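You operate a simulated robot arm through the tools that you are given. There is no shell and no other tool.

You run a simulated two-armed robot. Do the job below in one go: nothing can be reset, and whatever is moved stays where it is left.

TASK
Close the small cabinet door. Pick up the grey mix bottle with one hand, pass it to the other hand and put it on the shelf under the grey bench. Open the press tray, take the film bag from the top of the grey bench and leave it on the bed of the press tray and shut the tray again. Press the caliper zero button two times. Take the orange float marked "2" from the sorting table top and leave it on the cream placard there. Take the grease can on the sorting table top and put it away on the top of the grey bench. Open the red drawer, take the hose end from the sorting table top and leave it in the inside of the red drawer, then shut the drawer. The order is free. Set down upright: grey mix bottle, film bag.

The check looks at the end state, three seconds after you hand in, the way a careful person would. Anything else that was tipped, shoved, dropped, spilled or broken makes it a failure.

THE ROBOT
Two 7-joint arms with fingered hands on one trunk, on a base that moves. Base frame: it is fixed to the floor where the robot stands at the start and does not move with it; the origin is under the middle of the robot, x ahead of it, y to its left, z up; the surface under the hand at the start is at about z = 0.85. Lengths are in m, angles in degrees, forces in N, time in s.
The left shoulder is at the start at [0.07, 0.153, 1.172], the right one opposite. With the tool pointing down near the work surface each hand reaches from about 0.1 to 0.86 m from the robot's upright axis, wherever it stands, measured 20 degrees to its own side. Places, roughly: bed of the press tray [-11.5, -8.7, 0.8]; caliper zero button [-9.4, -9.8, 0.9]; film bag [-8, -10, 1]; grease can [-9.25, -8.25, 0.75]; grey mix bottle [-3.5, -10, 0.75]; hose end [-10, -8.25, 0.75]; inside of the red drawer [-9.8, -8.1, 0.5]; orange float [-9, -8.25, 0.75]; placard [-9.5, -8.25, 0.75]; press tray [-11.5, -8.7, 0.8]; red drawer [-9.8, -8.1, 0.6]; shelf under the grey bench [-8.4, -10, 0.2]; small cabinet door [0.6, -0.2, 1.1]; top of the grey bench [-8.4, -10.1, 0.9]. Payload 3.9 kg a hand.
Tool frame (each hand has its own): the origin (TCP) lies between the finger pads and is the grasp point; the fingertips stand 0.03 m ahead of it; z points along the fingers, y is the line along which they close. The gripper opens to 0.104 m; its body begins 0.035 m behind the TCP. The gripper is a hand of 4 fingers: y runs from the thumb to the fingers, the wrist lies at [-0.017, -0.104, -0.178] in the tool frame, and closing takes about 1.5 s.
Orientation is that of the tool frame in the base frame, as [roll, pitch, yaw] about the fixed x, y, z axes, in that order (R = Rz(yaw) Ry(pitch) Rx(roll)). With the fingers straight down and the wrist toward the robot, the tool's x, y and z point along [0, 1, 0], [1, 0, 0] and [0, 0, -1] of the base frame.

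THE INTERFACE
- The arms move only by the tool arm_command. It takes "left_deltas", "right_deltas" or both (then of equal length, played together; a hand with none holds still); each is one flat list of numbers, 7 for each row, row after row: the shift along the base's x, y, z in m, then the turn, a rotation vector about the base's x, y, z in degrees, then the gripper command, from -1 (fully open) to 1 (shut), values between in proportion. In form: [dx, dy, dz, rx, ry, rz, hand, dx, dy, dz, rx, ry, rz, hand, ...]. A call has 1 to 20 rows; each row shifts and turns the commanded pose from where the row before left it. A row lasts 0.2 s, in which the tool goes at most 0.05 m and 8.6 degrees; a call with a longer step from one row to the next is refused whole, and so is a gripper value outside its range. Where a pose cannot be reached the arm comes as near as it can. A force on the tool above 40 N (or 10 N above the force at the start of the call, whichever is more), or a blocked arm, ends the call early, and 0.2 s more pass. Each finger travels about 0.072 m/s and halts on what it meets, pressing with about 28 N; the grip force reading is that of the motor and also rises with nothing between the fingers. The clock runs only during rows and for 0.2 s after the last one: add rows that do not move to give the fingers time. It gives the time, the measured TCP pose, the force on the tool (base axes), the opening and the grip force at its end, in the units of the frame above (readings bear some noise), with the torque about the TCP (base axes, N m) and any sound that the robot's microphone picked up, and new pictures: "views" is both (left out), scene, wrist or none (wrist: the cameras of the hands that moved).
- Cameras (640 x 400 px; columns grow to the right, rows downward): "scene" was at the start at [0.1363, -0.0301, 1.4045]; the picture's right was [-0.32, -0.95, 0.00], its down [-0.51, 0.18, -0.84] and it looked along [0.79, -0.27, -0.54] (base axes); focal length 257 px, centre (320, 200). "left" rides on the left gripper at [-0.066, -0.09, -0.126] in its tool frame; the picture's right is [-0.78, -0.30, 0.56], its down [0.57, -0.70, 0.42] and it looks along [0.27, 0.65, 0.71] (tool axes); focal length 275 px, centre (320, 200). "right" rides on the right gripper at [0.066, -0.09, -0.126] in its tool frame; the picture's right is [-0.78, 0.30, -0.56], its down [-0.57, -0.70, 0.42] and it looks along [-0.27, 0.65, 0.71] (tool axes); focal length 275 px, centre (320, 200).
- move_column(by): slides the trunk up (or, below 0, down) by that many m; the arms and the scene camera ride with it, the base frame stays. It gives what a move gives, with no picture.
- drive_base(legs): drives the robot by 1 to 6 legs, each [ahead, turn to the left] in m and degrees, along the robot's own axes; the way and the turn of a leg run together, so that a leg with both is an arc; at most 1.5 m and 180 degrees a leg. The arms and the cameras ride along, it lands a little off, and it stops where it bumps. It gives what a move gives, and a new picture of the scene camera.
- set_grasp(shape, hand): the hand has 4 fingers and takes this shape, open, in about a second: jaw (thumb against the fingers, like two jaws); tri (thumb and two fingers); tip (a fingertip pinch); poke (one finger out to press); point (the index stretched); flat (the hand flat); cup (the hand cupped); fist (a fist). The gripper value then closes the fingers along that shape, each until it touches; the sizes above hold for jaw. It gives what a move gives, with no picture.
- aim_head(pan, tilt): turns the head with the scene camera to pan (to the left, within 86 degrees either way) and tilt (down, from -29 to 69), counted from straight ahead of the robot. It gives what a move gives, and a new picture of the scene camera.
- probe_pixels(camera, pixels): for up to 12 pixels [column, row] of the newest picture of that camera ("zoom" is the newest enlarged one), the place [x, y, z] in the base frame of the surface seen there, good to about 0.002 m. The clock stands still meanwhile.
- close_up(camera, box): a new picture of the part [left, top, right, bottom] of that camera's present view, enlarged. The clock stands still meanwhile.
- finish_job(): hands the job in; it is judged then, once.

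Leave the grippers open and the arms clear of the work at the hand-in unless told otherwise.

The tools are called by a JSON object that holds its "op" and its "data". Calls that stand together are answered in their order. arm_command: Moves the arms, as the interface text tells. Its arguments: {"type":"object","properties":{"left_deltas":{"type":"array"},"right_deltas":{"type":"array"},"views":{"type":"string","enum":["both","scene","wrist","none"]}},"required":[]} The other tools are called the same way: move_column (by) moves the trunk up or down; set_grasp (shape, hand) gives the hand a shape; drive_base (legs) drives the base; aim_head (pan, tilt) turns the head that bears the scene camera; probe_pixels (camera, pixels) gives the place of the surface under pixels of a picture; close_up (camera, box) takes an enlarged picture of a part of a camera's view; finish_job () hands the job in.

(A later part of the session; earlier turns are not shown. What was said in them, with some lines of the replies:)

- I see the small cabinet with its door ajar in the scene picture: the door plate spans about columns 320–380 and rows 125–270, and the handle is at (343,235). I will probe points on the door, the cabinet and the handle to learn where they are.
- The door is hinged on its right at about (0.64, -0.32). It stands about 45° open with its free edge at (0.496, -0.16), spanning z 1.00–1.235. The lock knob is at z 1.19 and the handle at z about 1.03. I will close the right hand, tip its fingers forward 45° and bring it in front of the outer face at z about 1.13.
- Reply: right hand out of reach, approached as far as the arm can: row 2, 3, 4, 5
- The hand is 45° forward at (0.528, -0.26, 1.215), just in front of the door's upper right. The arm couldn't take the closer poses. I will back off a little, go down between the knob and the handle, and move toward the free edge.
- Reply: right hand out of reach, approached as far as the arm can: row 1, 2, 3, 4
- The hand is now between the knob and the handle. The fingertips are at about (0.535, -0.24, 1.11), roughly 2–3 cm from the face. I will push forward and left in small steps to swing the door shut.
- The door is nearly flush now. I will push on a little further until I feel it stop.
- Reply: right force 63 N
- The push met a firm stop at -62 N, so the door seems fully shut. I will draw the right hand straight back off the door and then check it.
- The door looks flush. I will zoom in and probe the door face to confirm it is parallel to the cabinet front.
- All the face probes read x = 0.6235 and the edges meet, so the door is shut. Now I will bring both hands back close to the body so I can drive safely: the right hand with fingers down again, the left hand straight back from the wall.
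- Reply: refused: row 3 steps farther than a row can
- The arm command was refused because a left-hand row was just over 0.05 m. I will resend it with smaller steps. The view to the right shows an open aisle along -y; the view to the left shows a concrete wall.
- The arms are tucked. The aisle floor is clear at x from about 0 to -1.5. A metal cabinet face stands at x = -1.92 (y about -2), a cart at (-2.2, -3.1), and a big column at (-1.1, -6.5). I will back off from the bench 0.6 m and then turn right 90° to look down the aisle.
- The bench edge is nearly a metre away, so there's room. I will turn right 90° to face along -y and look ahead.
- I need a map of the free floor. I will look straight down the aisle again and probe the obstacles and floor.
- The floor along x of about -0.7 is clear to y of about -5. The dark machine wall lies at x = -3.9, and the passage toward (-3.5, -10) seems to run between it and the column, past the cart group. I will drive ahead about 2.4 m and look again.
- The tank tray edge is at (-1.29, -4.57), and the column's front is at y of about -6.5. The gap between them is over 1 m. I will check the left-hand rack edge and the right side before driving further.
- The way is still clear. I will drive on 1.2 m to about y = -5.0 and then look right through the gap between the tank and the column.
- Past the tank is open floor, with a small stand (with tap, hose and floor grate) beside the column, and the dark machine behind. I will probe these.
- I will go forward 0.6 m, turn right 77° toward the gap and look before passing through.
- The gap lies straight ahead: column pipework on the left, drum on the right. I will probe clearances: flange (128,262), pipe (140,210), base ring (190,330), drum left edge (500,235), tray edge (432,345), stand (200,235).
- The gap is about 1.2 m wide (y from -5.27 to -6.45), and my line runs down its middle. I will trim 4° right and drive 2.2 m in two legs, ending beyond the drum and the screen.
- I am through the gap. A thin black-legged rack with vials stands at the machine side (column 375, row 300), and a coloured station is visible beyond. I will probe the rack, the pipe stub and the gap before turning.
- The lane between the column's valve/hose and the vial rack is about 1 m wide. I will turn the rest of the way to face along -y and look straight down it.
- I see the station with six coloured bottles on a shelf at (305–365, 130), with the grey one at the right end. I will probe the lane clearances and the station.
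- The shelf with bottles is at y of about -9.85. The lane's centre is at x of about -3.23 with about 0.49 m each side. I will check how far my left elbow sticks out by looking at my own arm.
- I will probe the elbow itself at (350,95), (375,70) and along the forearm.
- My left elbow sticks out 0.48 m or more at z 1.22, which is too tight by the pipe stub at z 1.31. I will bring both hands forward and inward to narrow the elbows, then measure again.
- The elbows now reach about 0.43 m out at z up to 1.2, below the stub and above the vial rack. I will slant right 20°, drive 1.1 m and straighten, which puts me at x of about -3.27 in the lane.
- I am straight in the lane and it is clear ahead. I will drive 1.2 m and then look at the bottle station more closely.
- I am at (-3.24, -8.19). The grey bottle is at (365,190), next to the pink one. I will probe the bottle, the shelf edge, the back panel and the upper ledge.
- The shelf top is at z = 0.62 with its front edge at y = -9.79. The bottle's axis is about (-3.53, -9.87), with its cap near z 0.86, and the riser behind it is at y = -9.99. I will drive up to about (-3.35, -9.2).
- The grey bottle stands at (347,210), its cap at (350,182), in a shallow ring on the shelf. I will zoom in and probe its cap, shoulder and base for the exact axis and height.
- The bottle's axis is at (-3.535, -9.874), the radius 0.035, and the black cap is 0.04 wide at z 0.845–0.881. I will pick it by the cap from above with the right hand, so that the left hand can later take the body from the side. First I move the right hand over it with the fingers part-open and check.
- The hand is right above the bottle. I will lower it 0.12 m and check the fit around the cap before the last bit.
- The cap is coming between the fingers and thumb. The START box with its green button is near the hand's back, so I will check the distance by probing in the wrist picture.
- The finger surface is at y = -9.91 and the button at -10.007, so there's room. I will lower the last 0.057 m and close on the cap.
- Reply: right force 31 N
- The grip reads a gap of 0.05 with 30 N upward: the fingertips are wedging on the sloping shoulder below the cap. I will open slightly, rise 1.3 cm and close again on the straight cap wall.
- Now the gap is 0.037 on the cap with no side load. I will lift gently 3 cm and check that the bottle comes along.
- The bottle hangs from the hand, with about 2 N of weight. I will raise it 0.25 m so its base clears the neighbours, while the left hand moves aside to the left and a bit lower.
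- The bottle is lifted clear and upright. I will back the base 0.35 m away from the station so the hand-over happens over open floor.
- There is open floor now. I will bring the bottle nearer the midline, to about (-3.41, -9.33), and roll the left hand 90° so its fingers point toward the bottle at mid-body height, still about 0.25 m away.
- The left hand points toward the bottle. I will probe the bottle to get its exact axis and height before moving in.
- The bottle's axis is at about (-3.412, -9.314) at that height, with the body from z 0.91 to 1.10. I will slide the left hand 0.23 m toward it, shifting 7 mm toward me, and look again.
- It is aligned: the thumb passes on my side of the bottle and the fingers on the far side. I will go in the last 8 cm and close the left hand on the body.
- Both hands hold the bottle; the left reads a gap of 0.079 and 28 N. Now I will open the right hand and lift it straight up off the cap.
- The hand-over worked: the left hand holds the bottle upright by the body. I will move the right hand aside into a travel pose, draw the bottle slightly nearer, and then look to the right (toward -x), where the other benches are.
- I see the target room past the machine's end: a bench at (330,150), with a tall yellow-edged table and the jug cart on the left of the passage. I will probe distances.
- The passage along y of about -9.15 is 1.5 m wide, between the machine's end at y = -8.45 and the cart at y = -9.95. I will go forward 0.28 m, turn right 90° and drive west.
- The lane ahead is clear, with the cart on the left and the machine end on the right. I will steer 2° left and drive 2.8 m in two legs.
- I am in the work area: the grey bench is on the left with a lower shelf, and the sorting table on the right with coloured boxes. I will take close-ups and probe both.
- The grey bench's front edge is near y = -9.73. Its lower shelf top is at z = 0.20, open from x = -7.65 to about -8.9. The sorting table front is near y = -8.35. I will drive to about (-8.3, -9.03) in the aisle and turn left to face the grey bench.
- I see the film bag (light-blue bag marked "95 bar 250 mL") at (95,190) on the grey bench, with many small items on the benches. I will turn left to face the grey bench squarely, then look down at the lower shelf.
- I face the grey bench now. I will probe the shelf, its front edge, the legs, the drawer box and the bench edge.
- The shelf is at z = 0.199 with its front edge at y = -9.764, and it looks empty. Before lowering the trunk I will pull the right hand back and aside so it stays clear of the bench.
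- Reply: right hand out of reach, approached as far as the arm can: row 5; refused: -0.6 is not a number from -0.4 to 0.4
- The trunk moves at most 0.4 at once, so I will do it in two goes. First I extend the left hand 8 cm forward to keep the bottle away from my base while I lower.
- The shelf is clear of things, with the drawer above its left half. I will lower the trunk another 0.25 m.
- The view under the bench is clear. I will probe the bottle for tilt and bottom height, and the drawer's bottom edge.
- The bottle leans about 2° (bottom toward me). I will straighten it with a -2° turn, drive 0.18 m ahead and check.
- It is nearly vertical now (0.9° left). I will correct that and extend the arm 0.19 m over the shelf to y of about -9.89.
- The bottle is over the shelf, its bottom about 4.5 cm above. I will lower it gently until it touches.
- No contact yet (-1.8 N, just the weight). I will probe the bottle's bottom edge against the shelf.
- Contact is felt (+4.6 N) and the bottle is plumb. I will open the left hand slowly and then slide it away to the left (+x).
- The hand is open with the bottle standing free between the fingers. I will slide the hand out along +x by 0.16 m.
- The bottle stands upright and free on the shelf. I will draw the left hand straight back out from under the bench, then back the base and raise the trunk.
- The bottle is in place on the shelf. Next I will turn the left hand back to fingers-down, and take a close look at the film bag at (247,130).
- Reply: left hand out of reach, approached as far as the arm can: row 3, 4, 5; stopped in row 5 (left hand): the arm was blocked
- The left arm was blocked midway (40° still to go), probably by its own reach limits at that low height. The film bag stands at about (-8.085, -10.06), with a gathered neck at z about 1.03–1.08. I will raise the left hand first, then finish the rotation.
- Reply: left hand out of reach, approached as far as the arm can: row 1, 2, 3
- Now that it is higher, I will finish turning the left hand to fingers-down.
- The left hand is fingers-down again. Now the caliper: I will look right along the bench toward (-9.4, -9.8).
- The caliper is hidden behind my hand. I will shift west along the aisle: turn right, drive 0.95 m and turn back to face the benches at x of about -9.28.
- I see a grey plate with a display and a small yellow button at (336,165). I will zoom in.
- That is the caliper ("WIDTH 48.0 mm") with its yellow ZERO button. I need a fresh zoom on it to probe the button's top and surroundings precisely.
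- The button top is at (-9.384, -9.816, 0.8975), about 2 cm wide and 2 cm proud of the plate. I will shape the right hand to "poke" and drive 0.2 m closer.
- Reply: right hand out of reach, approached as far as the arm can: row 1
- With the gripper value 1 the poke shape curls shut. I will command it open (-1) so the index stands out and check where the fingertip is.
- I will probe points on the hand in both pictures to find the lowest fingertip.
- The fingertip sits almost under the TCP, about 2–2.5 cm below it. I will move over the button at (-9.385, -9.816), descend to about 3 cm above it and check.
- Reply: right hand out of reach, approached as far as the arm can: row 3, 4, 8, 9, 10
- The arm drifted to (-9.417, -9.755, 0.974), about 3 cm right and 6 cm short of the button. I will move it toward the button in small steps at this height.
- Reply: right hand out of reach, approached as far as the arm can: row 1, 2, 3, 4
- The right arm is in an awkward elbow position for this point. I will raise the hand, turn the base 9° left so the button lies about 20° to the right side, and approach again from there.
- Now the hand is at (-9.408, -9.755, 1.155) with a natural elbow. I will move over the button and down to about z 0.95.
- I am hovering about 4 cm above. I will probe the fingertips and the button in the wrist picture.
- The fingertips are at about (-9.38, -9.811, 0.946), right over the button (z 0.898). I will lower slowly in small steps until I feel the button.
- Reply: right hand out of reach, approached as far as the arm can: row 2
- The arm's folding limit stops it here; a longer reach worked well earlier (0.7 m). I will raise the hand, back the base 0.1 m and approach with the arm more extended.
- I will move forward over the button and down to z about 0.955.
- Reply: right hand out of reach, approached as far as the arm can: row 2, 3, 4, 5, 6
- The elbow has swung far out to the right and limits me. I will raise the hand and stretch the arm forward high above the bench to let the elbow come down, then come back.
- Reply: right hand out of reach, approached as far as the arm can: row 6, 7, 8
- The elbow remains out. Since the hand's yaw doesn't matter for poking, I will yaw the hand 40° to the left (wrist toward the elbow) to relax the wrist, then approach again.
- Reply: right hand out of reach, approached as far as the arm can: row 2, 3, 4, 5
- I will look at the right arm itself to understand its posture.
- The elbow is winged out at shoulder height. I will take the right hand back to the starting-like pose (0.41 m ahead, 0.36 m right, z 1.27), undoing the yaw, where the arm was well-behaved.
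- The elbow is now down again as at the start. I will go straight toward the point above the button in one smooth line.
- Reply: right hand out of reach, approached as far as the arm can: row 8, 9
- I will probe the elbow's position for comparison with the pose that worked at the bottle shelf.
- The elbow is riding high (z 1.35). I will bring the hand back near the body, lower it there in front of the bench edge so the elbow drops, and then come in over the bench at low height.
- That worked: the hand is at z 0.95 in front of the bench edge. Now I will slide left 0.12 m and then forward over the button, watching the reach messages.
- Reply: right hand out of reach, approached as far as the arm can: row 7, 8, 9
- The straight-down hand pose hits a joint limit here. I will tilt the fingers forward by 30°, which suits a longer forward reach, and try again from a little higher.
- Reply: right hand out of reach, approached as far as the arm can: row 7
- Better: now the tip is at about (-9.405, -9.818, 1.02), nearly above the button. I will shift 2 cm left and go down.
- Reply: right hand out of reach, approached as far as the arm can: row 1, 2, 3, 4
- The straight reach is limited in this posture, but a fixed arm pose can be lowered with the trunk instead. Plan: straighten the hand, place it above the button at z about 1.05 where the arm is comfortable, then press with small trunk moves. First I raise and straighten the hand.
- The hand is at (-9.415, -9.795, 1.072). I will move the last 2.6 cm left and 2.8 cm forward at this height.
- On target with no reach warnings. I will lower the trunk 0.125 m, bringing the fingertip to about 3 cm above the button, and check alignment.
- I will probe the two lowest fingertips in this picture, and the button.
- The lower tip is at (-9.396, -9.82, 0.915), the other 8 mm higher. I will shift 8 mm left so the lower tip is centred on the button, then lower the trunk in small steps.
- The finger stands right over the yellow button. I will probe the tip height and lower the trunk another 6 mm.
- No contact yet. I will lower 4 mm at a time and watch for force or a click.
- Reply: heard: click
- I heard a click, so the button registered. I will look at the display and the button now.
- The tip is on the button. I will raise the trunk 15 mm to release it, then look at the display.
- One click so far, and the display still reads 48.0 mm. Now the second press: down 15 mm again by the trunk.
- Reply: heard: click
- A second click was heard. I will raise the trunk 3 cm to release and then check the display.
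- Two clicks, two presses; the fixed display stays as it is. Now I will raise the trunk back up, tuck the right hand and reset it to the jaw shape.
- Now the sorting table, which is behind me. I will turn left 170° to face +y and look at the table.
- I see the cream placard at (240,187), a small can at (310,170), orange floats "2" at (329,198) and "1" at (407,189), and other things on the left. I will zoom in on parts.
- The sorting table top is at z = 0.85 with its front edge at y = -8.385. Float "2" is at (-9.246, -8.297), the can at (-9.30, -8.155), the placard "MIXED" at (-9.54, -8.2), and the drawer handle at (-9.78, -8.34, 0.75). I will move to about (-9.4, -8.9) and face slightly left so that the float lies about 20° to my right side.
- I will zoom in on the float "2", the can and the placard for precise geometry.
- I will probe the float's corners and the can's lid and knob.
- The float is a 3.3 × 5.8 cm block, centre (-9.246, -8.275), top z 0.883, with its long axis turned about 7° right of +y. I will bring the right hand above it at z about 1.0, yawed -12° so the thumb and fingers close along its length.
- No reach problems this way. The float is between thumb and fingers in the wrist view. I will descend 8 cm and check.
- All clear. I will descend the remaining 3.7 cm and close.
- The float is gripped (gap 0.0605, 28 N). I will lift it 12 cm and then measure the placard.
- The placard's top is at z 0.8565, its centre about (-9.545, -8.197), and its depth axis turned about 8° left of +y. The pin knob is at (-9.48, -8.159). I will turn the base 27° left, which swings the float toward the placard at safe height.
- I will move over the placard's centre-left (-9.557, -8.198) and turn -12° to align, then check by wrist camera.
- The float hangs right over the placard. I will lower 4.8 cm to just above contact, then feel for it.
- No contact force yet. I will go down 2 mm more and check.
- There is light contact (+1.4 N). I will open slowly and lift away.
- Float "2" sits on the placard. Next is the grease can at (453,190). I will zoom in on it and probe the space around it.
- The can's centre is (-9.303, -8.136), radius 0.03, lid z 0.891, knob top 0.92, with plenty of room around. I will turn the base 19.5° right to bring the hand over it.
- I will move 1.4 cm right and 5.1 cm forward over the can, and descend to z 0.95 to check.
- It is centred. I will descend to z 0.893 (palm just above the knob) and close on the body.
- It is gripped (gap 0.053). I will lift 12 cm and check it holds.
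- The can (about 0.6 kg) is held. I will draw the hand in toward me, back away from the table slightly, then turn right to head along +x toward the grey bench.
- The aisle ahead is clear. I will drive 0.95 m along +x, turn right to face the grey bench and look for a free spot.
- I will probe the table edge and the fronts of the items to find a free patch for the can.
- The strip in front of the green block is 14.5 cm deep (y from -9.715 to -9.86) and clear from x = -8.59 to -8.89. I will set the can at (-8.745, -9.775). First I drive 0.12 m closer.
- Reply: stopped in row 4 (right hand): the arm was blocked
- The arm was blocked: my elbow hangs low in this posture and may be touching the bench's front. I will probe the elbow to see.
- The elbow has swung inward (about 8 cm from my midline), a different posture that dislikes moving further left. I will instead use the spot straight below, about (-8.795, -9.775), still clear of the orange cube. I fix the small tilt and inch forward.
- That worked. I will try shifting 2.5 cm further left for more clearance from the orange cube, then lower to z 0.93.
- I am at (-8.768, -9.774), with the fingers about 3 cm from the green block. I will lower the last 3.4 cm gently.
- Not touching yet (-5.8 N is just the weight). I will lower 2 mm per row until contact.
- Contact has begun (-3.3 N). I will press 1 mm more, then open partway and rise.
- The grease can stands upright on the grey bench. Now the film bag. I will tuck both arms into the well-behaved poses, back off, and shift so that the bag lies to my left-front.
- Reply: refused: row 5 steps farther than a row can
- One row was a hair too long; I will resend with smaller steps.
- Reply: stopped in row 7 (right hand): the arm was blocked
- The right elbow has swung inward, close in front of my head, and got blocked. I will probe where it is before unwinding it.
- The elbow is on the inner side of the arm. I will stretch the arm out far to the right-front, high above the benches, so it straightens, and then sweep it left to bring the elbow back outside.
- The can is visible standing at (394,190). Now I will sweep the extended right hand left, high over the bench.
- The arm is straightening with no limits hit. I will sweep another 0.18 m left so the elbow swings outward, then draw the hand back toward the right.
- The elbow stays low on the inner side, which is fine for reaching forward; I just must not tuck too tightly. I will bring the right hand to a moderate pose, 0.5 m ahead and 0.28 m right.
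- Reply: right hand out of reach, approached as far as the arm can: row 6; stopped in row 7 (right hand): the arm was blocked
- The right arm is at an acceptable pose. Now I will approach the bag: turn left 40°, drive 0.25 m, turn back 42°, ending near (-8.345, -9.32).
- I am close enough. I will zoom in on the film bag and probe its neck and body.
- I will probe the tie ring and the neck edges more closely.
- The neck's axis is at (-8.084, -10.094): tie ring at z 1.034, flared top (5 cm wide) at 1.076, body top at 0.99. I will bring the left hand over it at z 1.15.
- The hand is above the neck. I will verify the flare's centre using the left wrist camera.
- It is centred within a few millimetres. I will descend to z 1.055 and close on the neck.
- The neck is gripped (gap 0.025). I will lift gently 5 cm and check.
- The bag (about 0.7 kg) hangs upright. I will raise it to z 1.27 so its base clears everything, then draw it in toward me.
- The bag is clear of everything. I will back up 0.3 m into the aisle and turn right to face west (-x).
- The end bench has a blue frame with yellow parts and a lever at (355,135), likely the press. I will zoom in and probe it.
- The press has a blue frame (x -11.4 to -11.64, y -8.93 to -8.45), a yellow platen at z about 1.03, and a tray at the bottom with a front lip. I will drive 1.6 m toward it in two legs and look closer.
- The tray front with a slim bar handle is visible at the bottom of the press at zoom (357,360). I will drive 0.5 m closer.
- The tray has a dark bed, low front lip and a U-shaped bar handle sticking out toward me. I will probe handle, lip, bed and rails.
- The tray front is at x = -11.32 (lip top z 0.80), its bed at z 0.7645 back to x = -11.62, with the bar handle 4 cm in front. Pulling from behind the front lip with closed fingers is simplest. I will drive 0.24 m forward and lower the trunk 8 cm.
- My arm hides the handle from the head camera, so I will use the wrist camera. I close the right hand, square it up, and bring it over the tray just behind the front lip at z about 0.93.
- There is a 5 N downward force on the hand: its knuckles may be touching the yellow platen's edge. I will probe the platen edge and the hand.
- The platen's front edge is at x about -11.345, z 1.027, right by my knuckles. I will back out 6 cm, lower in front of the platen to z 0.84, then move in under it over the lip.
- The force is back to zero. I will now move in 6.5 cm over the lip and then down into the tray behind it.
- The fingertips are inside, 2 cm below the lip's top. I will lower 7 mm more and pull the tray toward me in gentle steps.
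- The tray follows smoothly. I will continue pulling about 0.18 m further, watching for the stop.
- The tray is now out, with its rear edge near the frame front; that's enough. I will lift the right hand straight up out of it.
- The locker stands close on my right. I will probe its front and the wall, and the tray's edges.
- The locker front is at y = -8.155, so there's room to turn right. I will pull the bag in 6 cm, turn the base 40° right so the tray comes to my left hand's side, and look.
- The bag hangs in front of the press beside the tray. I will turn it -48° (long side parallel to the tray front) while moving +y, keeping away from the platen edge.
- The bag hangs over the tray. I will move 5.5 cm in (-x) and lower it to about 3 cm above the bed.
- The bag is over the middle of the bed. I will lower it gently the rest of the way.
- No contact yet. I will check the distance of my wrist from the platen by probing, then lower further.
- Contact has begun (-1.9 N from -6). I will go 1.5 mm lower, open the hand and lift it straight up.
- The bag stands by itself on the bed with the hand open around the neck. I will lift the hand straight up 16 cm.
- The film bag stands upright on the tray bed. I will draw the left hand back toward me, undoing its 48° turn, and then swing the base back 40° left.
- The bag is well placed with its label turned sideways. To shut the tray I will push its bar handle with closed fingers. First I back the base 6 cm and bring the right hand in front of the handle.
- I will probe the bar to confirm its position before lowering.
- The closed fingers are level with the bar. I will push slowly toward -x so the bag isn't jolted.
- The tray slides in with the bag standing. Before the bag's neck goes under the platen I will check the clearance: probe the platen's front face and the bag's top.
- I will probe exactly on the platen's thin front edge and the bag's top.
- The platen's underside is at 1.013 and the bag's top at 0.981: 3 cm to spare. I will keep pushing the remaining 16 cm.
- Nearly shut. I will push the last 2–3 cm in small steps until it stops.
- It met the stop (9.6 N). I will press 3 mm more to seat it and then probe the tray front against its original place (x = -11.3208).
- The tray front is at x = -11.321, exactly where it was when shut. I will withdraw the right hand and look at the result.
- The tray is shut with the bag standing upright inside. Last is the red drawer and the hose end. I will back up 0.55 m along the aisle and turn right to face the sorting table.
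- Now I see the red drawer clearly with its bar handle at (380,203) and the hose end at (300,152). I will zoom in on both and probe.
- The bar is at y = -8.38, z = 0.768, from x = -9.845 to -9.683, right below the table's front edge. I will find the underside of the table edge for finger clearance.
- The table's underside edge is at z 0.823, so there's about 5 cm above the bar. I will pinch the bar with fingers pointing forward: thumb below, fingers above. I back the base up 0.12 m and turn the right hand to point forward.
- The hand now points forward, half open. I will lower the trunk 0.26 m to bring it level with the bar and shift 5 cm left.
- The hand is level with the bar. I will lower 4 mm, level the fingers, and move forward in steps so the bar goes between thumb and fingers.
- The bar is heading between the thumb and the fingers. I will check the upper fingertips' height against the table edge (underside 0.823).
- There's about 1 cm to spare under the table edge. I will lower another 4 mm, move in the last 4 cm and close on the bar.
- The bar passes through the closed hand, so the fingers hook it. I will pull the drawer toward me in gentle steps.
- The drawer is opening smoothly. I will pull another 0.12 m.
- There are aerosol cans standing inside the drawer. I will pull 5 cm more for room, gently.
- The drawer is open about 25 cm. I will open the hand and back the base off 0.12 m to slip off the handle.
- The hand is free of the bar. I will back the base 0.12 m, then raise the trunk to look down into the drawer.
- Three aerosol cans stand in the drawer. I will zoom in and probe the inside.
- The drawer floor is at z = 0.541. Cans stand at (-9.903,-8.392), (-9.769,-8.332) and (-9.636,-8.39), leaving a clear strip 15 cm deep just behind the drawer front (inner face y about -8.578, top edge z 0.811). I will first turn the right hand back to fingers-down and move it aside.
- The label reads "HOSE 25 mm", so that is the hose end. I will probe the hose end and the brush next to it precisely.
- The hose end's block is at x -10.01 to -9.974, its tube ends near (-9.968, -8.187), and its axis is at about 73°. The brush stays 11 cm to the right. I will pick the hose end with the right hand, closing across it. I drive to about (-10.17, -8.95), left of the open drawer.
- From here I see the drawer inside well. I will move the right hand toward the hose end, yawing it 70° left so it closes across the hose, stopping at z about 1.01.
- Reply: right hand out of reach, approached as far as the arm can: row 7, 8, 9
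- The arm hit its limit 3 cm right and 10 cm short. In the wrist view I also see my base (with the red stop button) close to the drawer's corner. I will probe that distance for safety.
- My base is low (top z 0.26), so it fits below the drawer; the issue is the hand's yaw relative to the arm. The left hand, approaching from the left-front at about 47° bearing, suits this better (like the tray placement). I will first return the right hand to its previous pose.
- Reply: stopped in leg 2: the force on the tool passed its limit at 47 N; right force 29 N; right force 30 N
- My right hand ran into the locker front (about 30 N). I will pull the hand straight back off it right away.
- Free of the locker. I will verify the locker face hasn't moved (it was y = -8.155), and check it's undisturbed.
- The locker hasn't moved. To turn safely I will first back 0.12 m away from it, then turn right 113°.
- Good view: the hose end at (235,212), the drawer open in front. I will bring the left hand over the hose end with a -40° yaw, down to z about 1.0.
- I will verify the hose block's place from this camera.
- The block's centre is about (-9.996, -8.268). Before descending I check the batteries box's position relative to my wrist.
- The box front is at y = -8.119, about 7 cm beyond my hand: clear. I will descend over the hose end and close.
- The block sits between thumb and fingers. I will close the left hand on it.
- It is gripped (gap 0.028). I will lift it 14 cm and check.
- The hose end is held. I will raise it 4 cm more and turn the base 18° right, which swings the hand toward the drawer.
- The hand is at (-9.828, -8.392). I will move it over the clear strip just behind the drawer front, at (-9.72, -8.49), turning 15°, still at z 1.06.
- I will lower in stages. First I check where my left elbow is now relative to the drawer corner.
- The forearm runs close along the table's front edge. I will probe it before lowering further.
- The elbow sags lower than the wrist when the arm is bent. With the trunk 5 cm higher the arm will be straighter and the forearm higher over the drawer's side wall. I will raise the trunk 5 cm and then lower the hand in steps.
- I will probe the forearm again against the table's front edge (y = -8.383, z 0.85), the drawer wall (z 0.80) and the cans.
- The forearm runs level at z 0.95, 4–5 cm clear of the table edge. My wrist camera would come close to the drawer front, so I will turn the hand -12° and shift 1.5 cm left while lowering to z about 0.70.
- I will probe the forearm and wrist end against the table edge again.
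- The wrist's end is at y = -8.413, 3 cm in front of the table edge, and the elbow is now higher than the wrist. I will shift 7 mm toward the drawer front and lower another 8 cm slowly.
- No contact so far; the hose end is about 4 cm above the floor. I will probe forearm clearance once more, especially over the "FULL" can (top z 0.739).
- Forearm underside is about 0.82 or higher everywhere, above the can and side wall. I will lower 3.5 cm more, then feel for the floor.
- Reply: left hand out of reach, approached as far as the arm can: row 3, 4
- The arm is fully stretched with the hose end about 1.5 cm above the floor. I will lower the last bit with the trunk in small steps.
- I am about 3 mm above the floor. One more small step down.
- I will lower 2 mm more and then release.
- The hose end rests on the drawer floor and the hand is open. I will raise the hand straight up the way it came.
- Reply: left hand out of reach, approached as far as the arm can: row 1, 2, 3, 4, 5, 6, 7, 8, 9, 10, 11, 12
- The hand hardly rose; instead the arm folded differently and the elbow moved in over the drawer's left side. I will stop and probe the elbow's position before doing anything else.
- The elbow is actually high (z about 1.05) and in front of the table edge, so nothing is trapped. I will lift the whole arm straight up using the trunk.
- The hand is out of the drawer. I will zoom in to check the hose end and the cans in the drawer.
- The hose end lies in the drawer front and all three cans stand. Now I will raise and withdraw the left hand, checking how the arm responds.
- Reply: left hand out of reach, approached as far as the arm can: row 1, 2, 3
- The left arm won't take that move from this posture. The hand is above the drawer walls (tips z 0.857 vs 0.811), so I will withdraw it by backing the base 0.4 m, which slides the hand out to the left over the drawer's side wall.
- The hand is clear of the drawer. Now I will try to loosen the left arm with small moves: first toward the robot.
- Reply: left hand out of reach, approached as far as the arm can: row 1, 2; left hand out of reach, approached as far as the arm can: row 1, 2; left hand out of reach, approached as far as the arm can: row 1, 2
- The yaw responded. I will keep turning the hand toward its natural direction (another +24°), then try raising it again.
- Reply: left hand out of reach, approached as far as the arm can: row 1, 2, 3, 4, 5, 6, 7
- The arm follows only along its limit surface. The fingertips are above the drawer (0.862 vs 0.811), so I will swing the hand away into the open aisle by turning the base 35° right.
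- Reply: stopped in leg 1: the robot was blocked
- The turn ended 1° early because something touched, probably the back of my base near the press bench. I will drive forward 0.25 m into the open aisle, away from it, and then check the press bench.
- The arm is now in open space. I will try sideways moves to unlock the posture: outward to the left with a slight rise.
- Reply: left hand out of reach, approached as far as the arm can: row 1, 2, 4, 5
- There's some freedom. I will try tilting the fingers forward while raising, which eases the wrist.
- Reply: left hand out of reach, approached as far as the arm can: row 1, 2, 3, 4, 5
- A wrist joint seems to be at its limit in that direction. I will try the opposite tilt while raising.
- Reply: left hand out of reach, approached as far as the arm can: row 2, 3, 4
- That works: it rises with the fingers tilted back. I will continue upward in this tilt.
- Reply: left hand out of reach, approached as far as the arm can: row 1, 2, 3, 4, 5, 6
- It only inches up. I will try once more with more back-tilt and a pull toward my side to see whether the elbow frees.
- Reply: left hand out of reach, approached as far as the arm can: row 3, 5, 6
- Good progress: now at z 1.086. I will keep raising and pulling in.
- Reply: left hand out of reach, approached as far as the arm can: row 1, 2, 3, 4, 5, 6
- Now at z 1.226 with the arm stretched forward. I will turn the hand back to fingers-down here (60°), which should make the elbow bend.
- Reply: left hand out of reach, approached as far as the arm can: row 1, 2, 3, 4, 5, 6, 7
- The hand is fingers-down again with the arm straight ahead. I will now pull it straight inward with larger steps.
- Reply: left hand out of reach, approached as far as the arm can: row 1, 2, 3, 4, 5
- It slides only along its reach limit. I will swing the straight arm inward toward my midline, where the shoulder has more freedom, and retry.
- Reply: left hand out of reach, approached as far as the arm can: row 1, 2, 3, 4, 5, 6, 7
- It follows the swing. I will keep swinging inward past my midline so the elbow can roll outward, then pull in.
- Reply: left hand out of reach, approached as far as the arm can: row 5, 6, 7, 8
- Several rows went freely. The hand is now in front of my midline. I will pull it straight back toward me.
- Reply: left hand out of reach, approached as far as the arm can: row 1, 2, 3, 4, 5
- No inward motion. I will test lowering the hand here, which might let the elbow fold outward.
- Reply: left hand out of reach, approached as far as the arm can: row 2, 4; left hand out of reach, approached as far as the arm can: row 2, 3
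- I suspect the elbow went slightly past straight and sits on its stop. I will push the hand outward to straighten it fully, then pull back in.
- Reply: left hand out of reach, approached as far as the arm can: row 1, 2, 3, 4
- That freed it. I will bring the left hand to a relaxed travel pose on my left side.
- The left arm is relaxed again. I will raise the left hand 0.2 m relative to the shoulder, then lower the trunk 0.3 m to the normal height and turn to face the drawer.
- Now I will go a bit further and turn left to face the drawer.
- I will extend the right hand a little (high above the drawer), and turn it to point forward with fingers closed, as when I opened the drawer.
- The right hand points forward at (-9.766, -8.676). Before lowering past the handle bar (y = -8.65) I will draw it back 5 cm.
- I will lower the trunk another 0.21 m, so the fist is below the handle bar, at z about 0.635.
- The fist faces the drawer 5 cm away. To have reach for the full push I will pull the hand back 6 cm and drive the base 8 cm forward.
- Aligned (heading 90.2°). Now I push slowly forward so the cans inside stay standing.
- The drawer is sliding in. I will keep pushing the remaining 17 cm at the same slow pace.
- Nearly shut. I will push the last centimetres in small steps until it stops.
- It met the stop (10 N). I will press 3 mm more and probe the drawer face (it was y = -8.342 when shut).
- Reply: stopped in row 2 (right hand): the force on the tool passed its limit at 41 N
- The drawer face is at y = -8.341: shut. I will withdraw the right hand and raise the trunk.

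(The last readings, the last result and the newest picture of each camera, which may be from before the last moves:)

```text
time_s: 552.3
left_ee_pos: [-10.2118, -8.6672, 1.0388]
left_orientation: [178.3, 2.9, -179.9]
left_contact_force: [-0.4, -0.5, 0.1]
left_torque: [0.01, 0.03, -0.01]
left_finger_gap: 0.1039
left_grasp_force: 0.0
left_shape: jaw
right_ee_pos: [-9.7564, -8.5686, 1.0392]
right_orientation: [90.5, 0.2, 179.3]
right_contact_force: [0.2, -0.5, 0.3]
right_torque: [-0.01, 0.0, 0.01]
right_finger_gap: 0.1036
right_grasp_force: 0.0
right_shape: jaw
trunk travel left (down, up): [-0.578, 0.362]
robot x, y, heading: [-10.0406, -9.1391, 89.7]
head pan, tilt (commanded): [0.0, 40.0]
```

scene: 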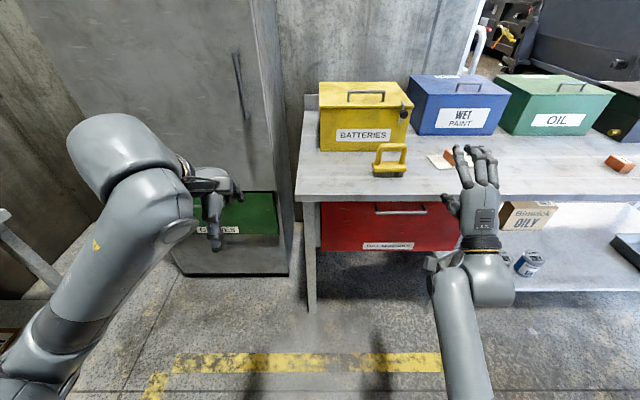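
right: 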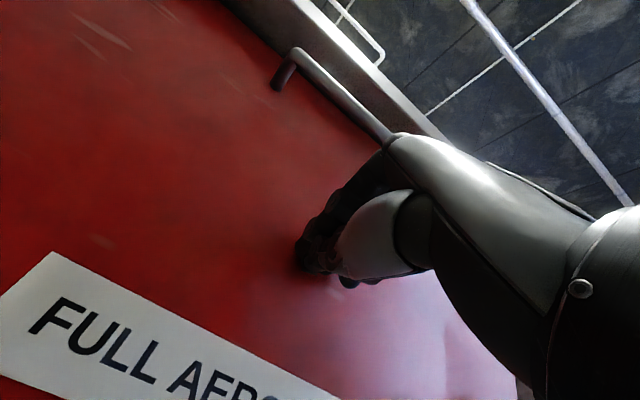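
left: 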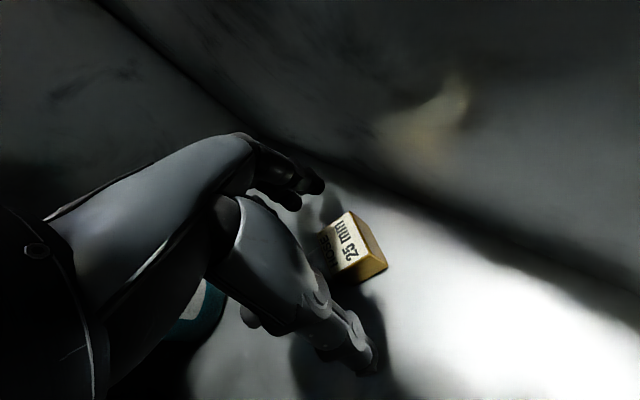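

I will turn the right hand back to fingers-down and zoom in on the placard with the float for a final check.

{"op": "arm_command", "data": {"right_deltas": [0, -0.01, 0.01, -8.4, 0, 0, -1, 0, -0.01, 0.01, -8.4, 0, 0, -1, 0, -0.01, 0.01, -8.4, 0, 0, -1, 0, -0.01, 0.01, -8.4, 0, 0, -1, 0, -0.01, 0.01, -8.4, 0, 0, -1, 0, 0, 0.01, -8.4, 0, 0, -1, 0, 0, 0.01, -8.4, 0, 0, -1, 0, 0, 0.01, -8.4, 0, 0, -1, 0, 0, 0.01, -8.4, 0, 0, -1, 0, 0, 0, -8.4, 0, 0, -1, 0, 0, 0, -6, 0, 0, -1], "views": "scene"}}

{"op": "aim_head", "data": {"pan": -35, "tilt": 30}}

{"op": "close_up", "data": {"camera": "scene", "box": [150, 120, 400, 280]}}

```text
time_s: 554.7
left_ee_pos: [-10.2105, -8.6677, 1.0378]
left_orientation: [178.2, 3.0, -180.0]
left_contact_force: [-0.6, -0.4, -0.5]
left_torque: [0.0, -0.03, -0.07]
left_finger_gap: 0.1039
left_grasp_force: 0.0
left_shape: jaw
right_ee_pos: [-9.7491, -8.6177, 1.1266]
right_orientation: [-179.6, 0.9, -179.9]
right_contact_force: [1.3, -0.1, -0.6]
right_torque: [0.0, 0.02, 0.04]
right_finger_gap: 0.1039
right_grasp_force: 0.0
right_shape: jaw
right hand out of reach, approached as far as the arm can: row 5
trunk travel left (down, up): [-0.578, 0.362]
robot x, y, heading: [-10.0416, -9.1384, 89.7]
head pan, tilt (commanded): [0.0, 40.0]
```

scene: 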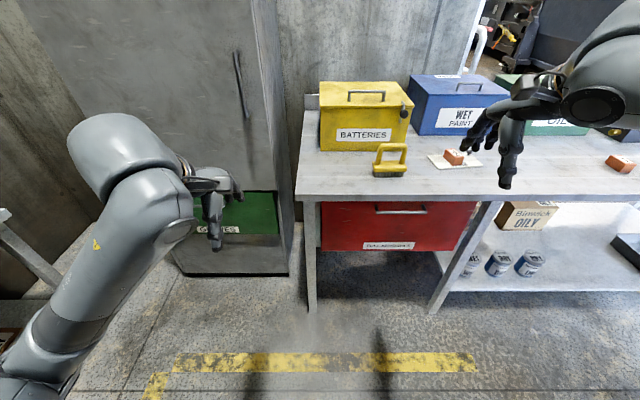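

```text
time_s: 555.7
left_ee_pos: [-10.2102, -8.6667, 1.039]
left_orientation: [178.2, 2.9, 180.0]
left_contact_force: [0.4, 0.2, -0.6]
left_torque: [0.01, 0.01, 0.01]
left_finger_gap: 0.1037
left_grasp_force: 0.1
left_shape: jaw
right_ee_pos: [-9.7494, -8.6179, 1.1276]
right_orientation: [-179.7, 1.0, -179.8]
right_contact_force: [0.9, -0.8, 0.0]
right_torque: [0.01, -0.01, -0.03]
right_finger_gap: 0.1035
right_grasp_force: 0.1
right_shape: jaw
trunk travel left (down, up): [-0.578, 0.362]
robot x, y, heading: [-10.0398, -9.1358, 89.6]
head pan, tilt (commanded): [-35.0, 30.0]
```

scene: 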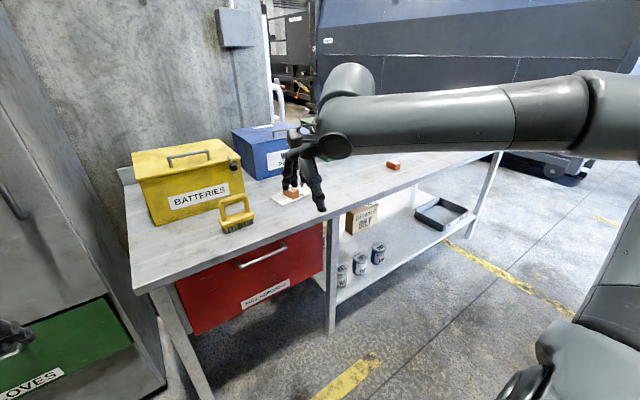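

```text
2.50 times, centred on (275, 200) of scene
```

zoom: 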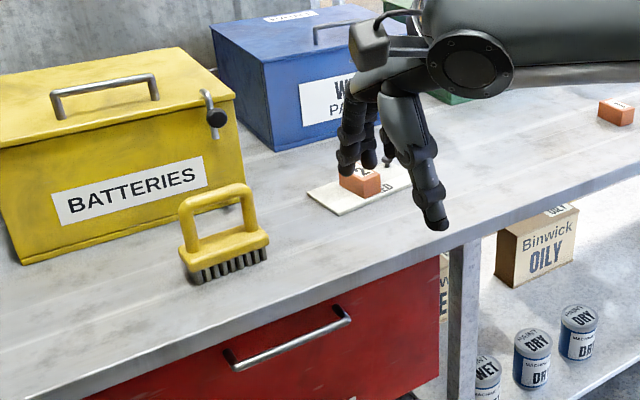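

The float "2" is on the placard and the drawer is shut. Now I look left at the press once more.

{"op": "aim_head", "data": {"pan": 72, "tilt": 22}}

{"op": "close_up", "data": {"camera": "scene", "box": [150, 60, 450, 260]}}

```text
time_s: 557.6
left_ee_pos: [-10.2099, -8.666, 1.0385]
left_orientation: [178.2, 3.0, -180.0]
left_contact_force: [-0.1, -0.7, -0.2]
left_torque: [0.0, 0.02, 0.0]
left_finger_gap: 0.1038
left_grasp_force: 0.0
left_shape: jaw
right_ee_pos: [-9.7499, -8.6189, 1.1269]
right_orientation: [-179.6, 1.0, -179.9]
right_contact_force: [0.3, 0.1, 0.1]
right_torque: [0.0, 0.01, 0.0]
right_finger_gap: 0.1039
right_grasp_force: 0.0
right_shape: jaw
trunk travel left (down, up): [-0.578, 0.362]
robot x, y, heading: [-10.0406, -9.136, 89.8]
head pan, tilt (commanded): [72.0, 22.0]
```

scene: 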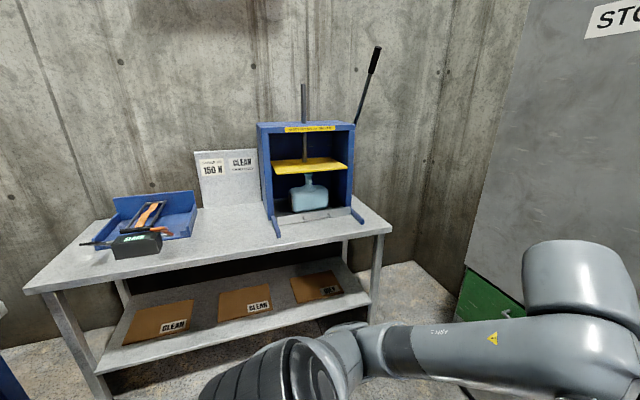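

```text
2.00 times, centred on (300, 160) of scene
```

zoom: 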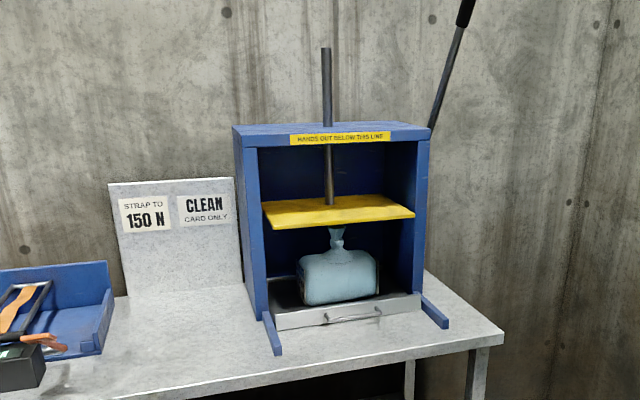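

The bag stands upright in the shut press tray. I will probe the tray front to be sure it is still fully in.

{"op": "probe_pixels", "data": {"camera": "zoom", "pixels": [[295, 322], [400, 306], [350, 322], [340, 205], [340, 240], [300, 370]]}}

{"op": "drive_base", "data": {"legs": [[0, -60]]}}

{"op": "aim_head", "data": {"pan": -60, "tilt": 30}}

```text
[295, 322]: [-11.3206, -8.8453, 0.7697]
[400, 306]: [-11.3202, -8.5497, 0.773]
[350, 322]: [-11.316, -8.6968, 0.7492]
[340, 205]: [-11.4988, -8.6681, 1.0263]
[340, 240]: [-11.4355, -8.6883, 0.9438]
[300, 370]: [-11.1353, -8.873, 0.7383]
```

```text
time_s: 560.6
left_ee_pos: [-9.7226, -8.7513, 1.0385]
left_orientation: [178.2, 2.9, 120.9]
left_contact_force: [-0.3, -0.3, 0.1]
left_torque: [0.01, 0.03, 0.0]
left_finger_gap: 0.1038
left_grasp_force: 0.1
left_shape: jaw
right_ee_pos: [-9.4448, -9.1217, 1.1275]
right_orientation: [-179.7, 1.0, 120.8]
right_contact_force: [0.6, -0.7, 0.0]
right_torque: [0.02, -0.01, 0.0]
right_finger_gap: 0.104
right_grasp_force: 0.0
right_shape: jaw
trunk travel left (down, up): [-0.578, 0.362]
robot x, y, heading: [-10.0376, -9.1367, 30.8]
head pan, tilt (commanded): [72.0, 22.0]
```

scene: 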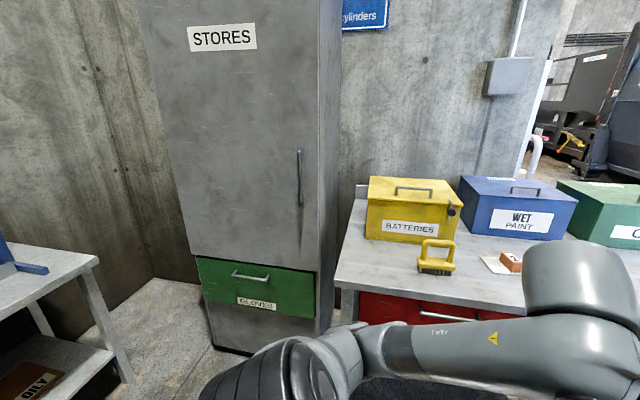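

```text
time_s: 562.7
left_ee_pos: [-9.7234, -8.7506, 1.0378]
left_orientation: [178.2, 3.1, 120.8]
left_contact_force: [0.1, 0.1, -0.7]
left_torque: [-0.02, -0.02, -0.03]
left_finger_gap: 0.104
left_grasp_force: 0.1
left_shape: jaw
right_ee_pos: [-9.4442, -9.1213, 1.1273]
right_orientation: [-179.6, 1.0, 120.9]
right_contact_force: [0.0, 0.1, -0.1]
right_torque: [0.01, 0.0, -0.02]
right_finger_gap: 0.1035
right_grasp_force: 0.1
right_shape: jaw
trunk travel left (down, up): [-0.578, 0.362]
robot x, y, heading: [-10.0392, -9.1397, 30.9]
head pan, tilt (commanded): [-60.0, 30.0]
```

scene: 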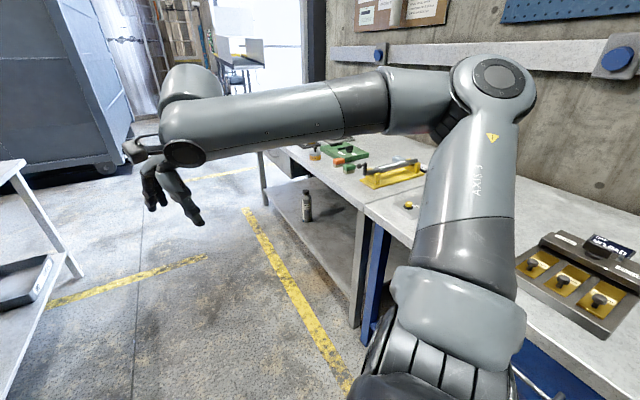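

The tray is still fully shut. In this view the bottle stands on the shelf at (307,205) and the can on the grey bench at (316,153). I will zoom in on them.

{"op": "close_up", "data": {"camera": "scene", "box": [250, 120, 440, 250]}}

{"op": "probe_pixels", "data": {"camera": "scene", "pixels": [[307, 218], [307, 192], [316, 155], [315, 149]]}}

```text
3.08 times, centred on (345, 185) of scene
```

zoom: 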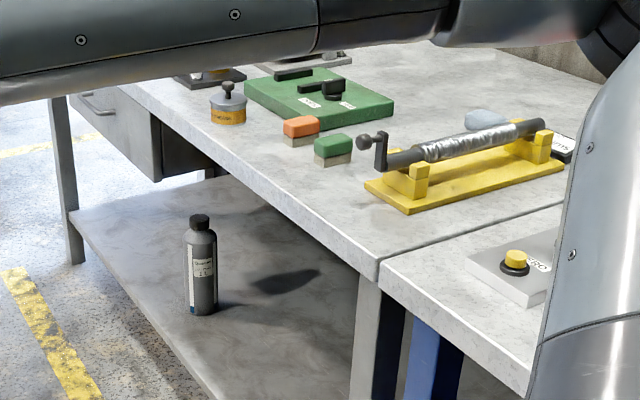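

```text
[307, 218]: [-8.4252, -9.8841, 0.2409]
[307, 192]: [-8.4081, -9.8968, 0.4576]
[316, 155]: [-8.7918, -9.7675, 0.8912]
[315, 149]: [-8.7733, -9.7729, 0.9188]
```

Everything checks out:
- **Bottle:** upright on the shelf under the grey bench.
- **Grease can:** on the grey bench top.
- **Float "2":** on the cream placard.
- **Film bag:** upright in the shut press tray.
- **Hose end:** in the shut red drawer.
- **Small cabinet door:** shut.
- **Caliper zero button:** pressed twice, with a click heard each time.

Both grippers are open and the arms are over the aisle, so I will hand in the job.

{"op": "finish_job", "data": {}}

```text
The job is handed in.
```

I finished every step of the job and handed it in. I don't have the judge's result.

| Task | Where it ended up | How I checked |
|---|---|---|
| Small cabinet door | Shut | Probed right after closing: the whole face lay flush. I did not go back to look at it. |
| Grey mix bottle | Upright on the shelf under the grey bench, passed from right hand to left | Seen standing just before hand-in |
| Film bag and press tray | Bag upright on the tray bed, tray shut | Tray front probed at its original position just before hand-in |
| Caliper zero button | Pressed twice | A click was heard on each press; the display still read 48.0 mm afterwards |
| Orange float "2" | On the cream placard | Seen just before hand-in |
| Grease can | On the front strip of the grey bench top | Seen standing just before hand-in |
| Hose end and red drawer | Hose end inside, drawer shut | Drawer face probed at its closed position; seen lying inside before I closed it |

These could count against the result:
- **Locker:** my right hand ran into the locker front, up to 47 N. I backed off at once and probed it; it had not moved.
- **Press platen:** my knuckles touched the yellow platen at about 5 N. Its height read the same afterwards.
- **Base bump:** the base stopped short in one turn near the press bench. I couldn't tell what it touched; the tray front later probed at its original place, but I did not check the bench itself.
- **Aerosol cans:** three were standing in the red drawer when I placed the hose end. I closed the drawer slowly, but I couldn't see them afterwards.
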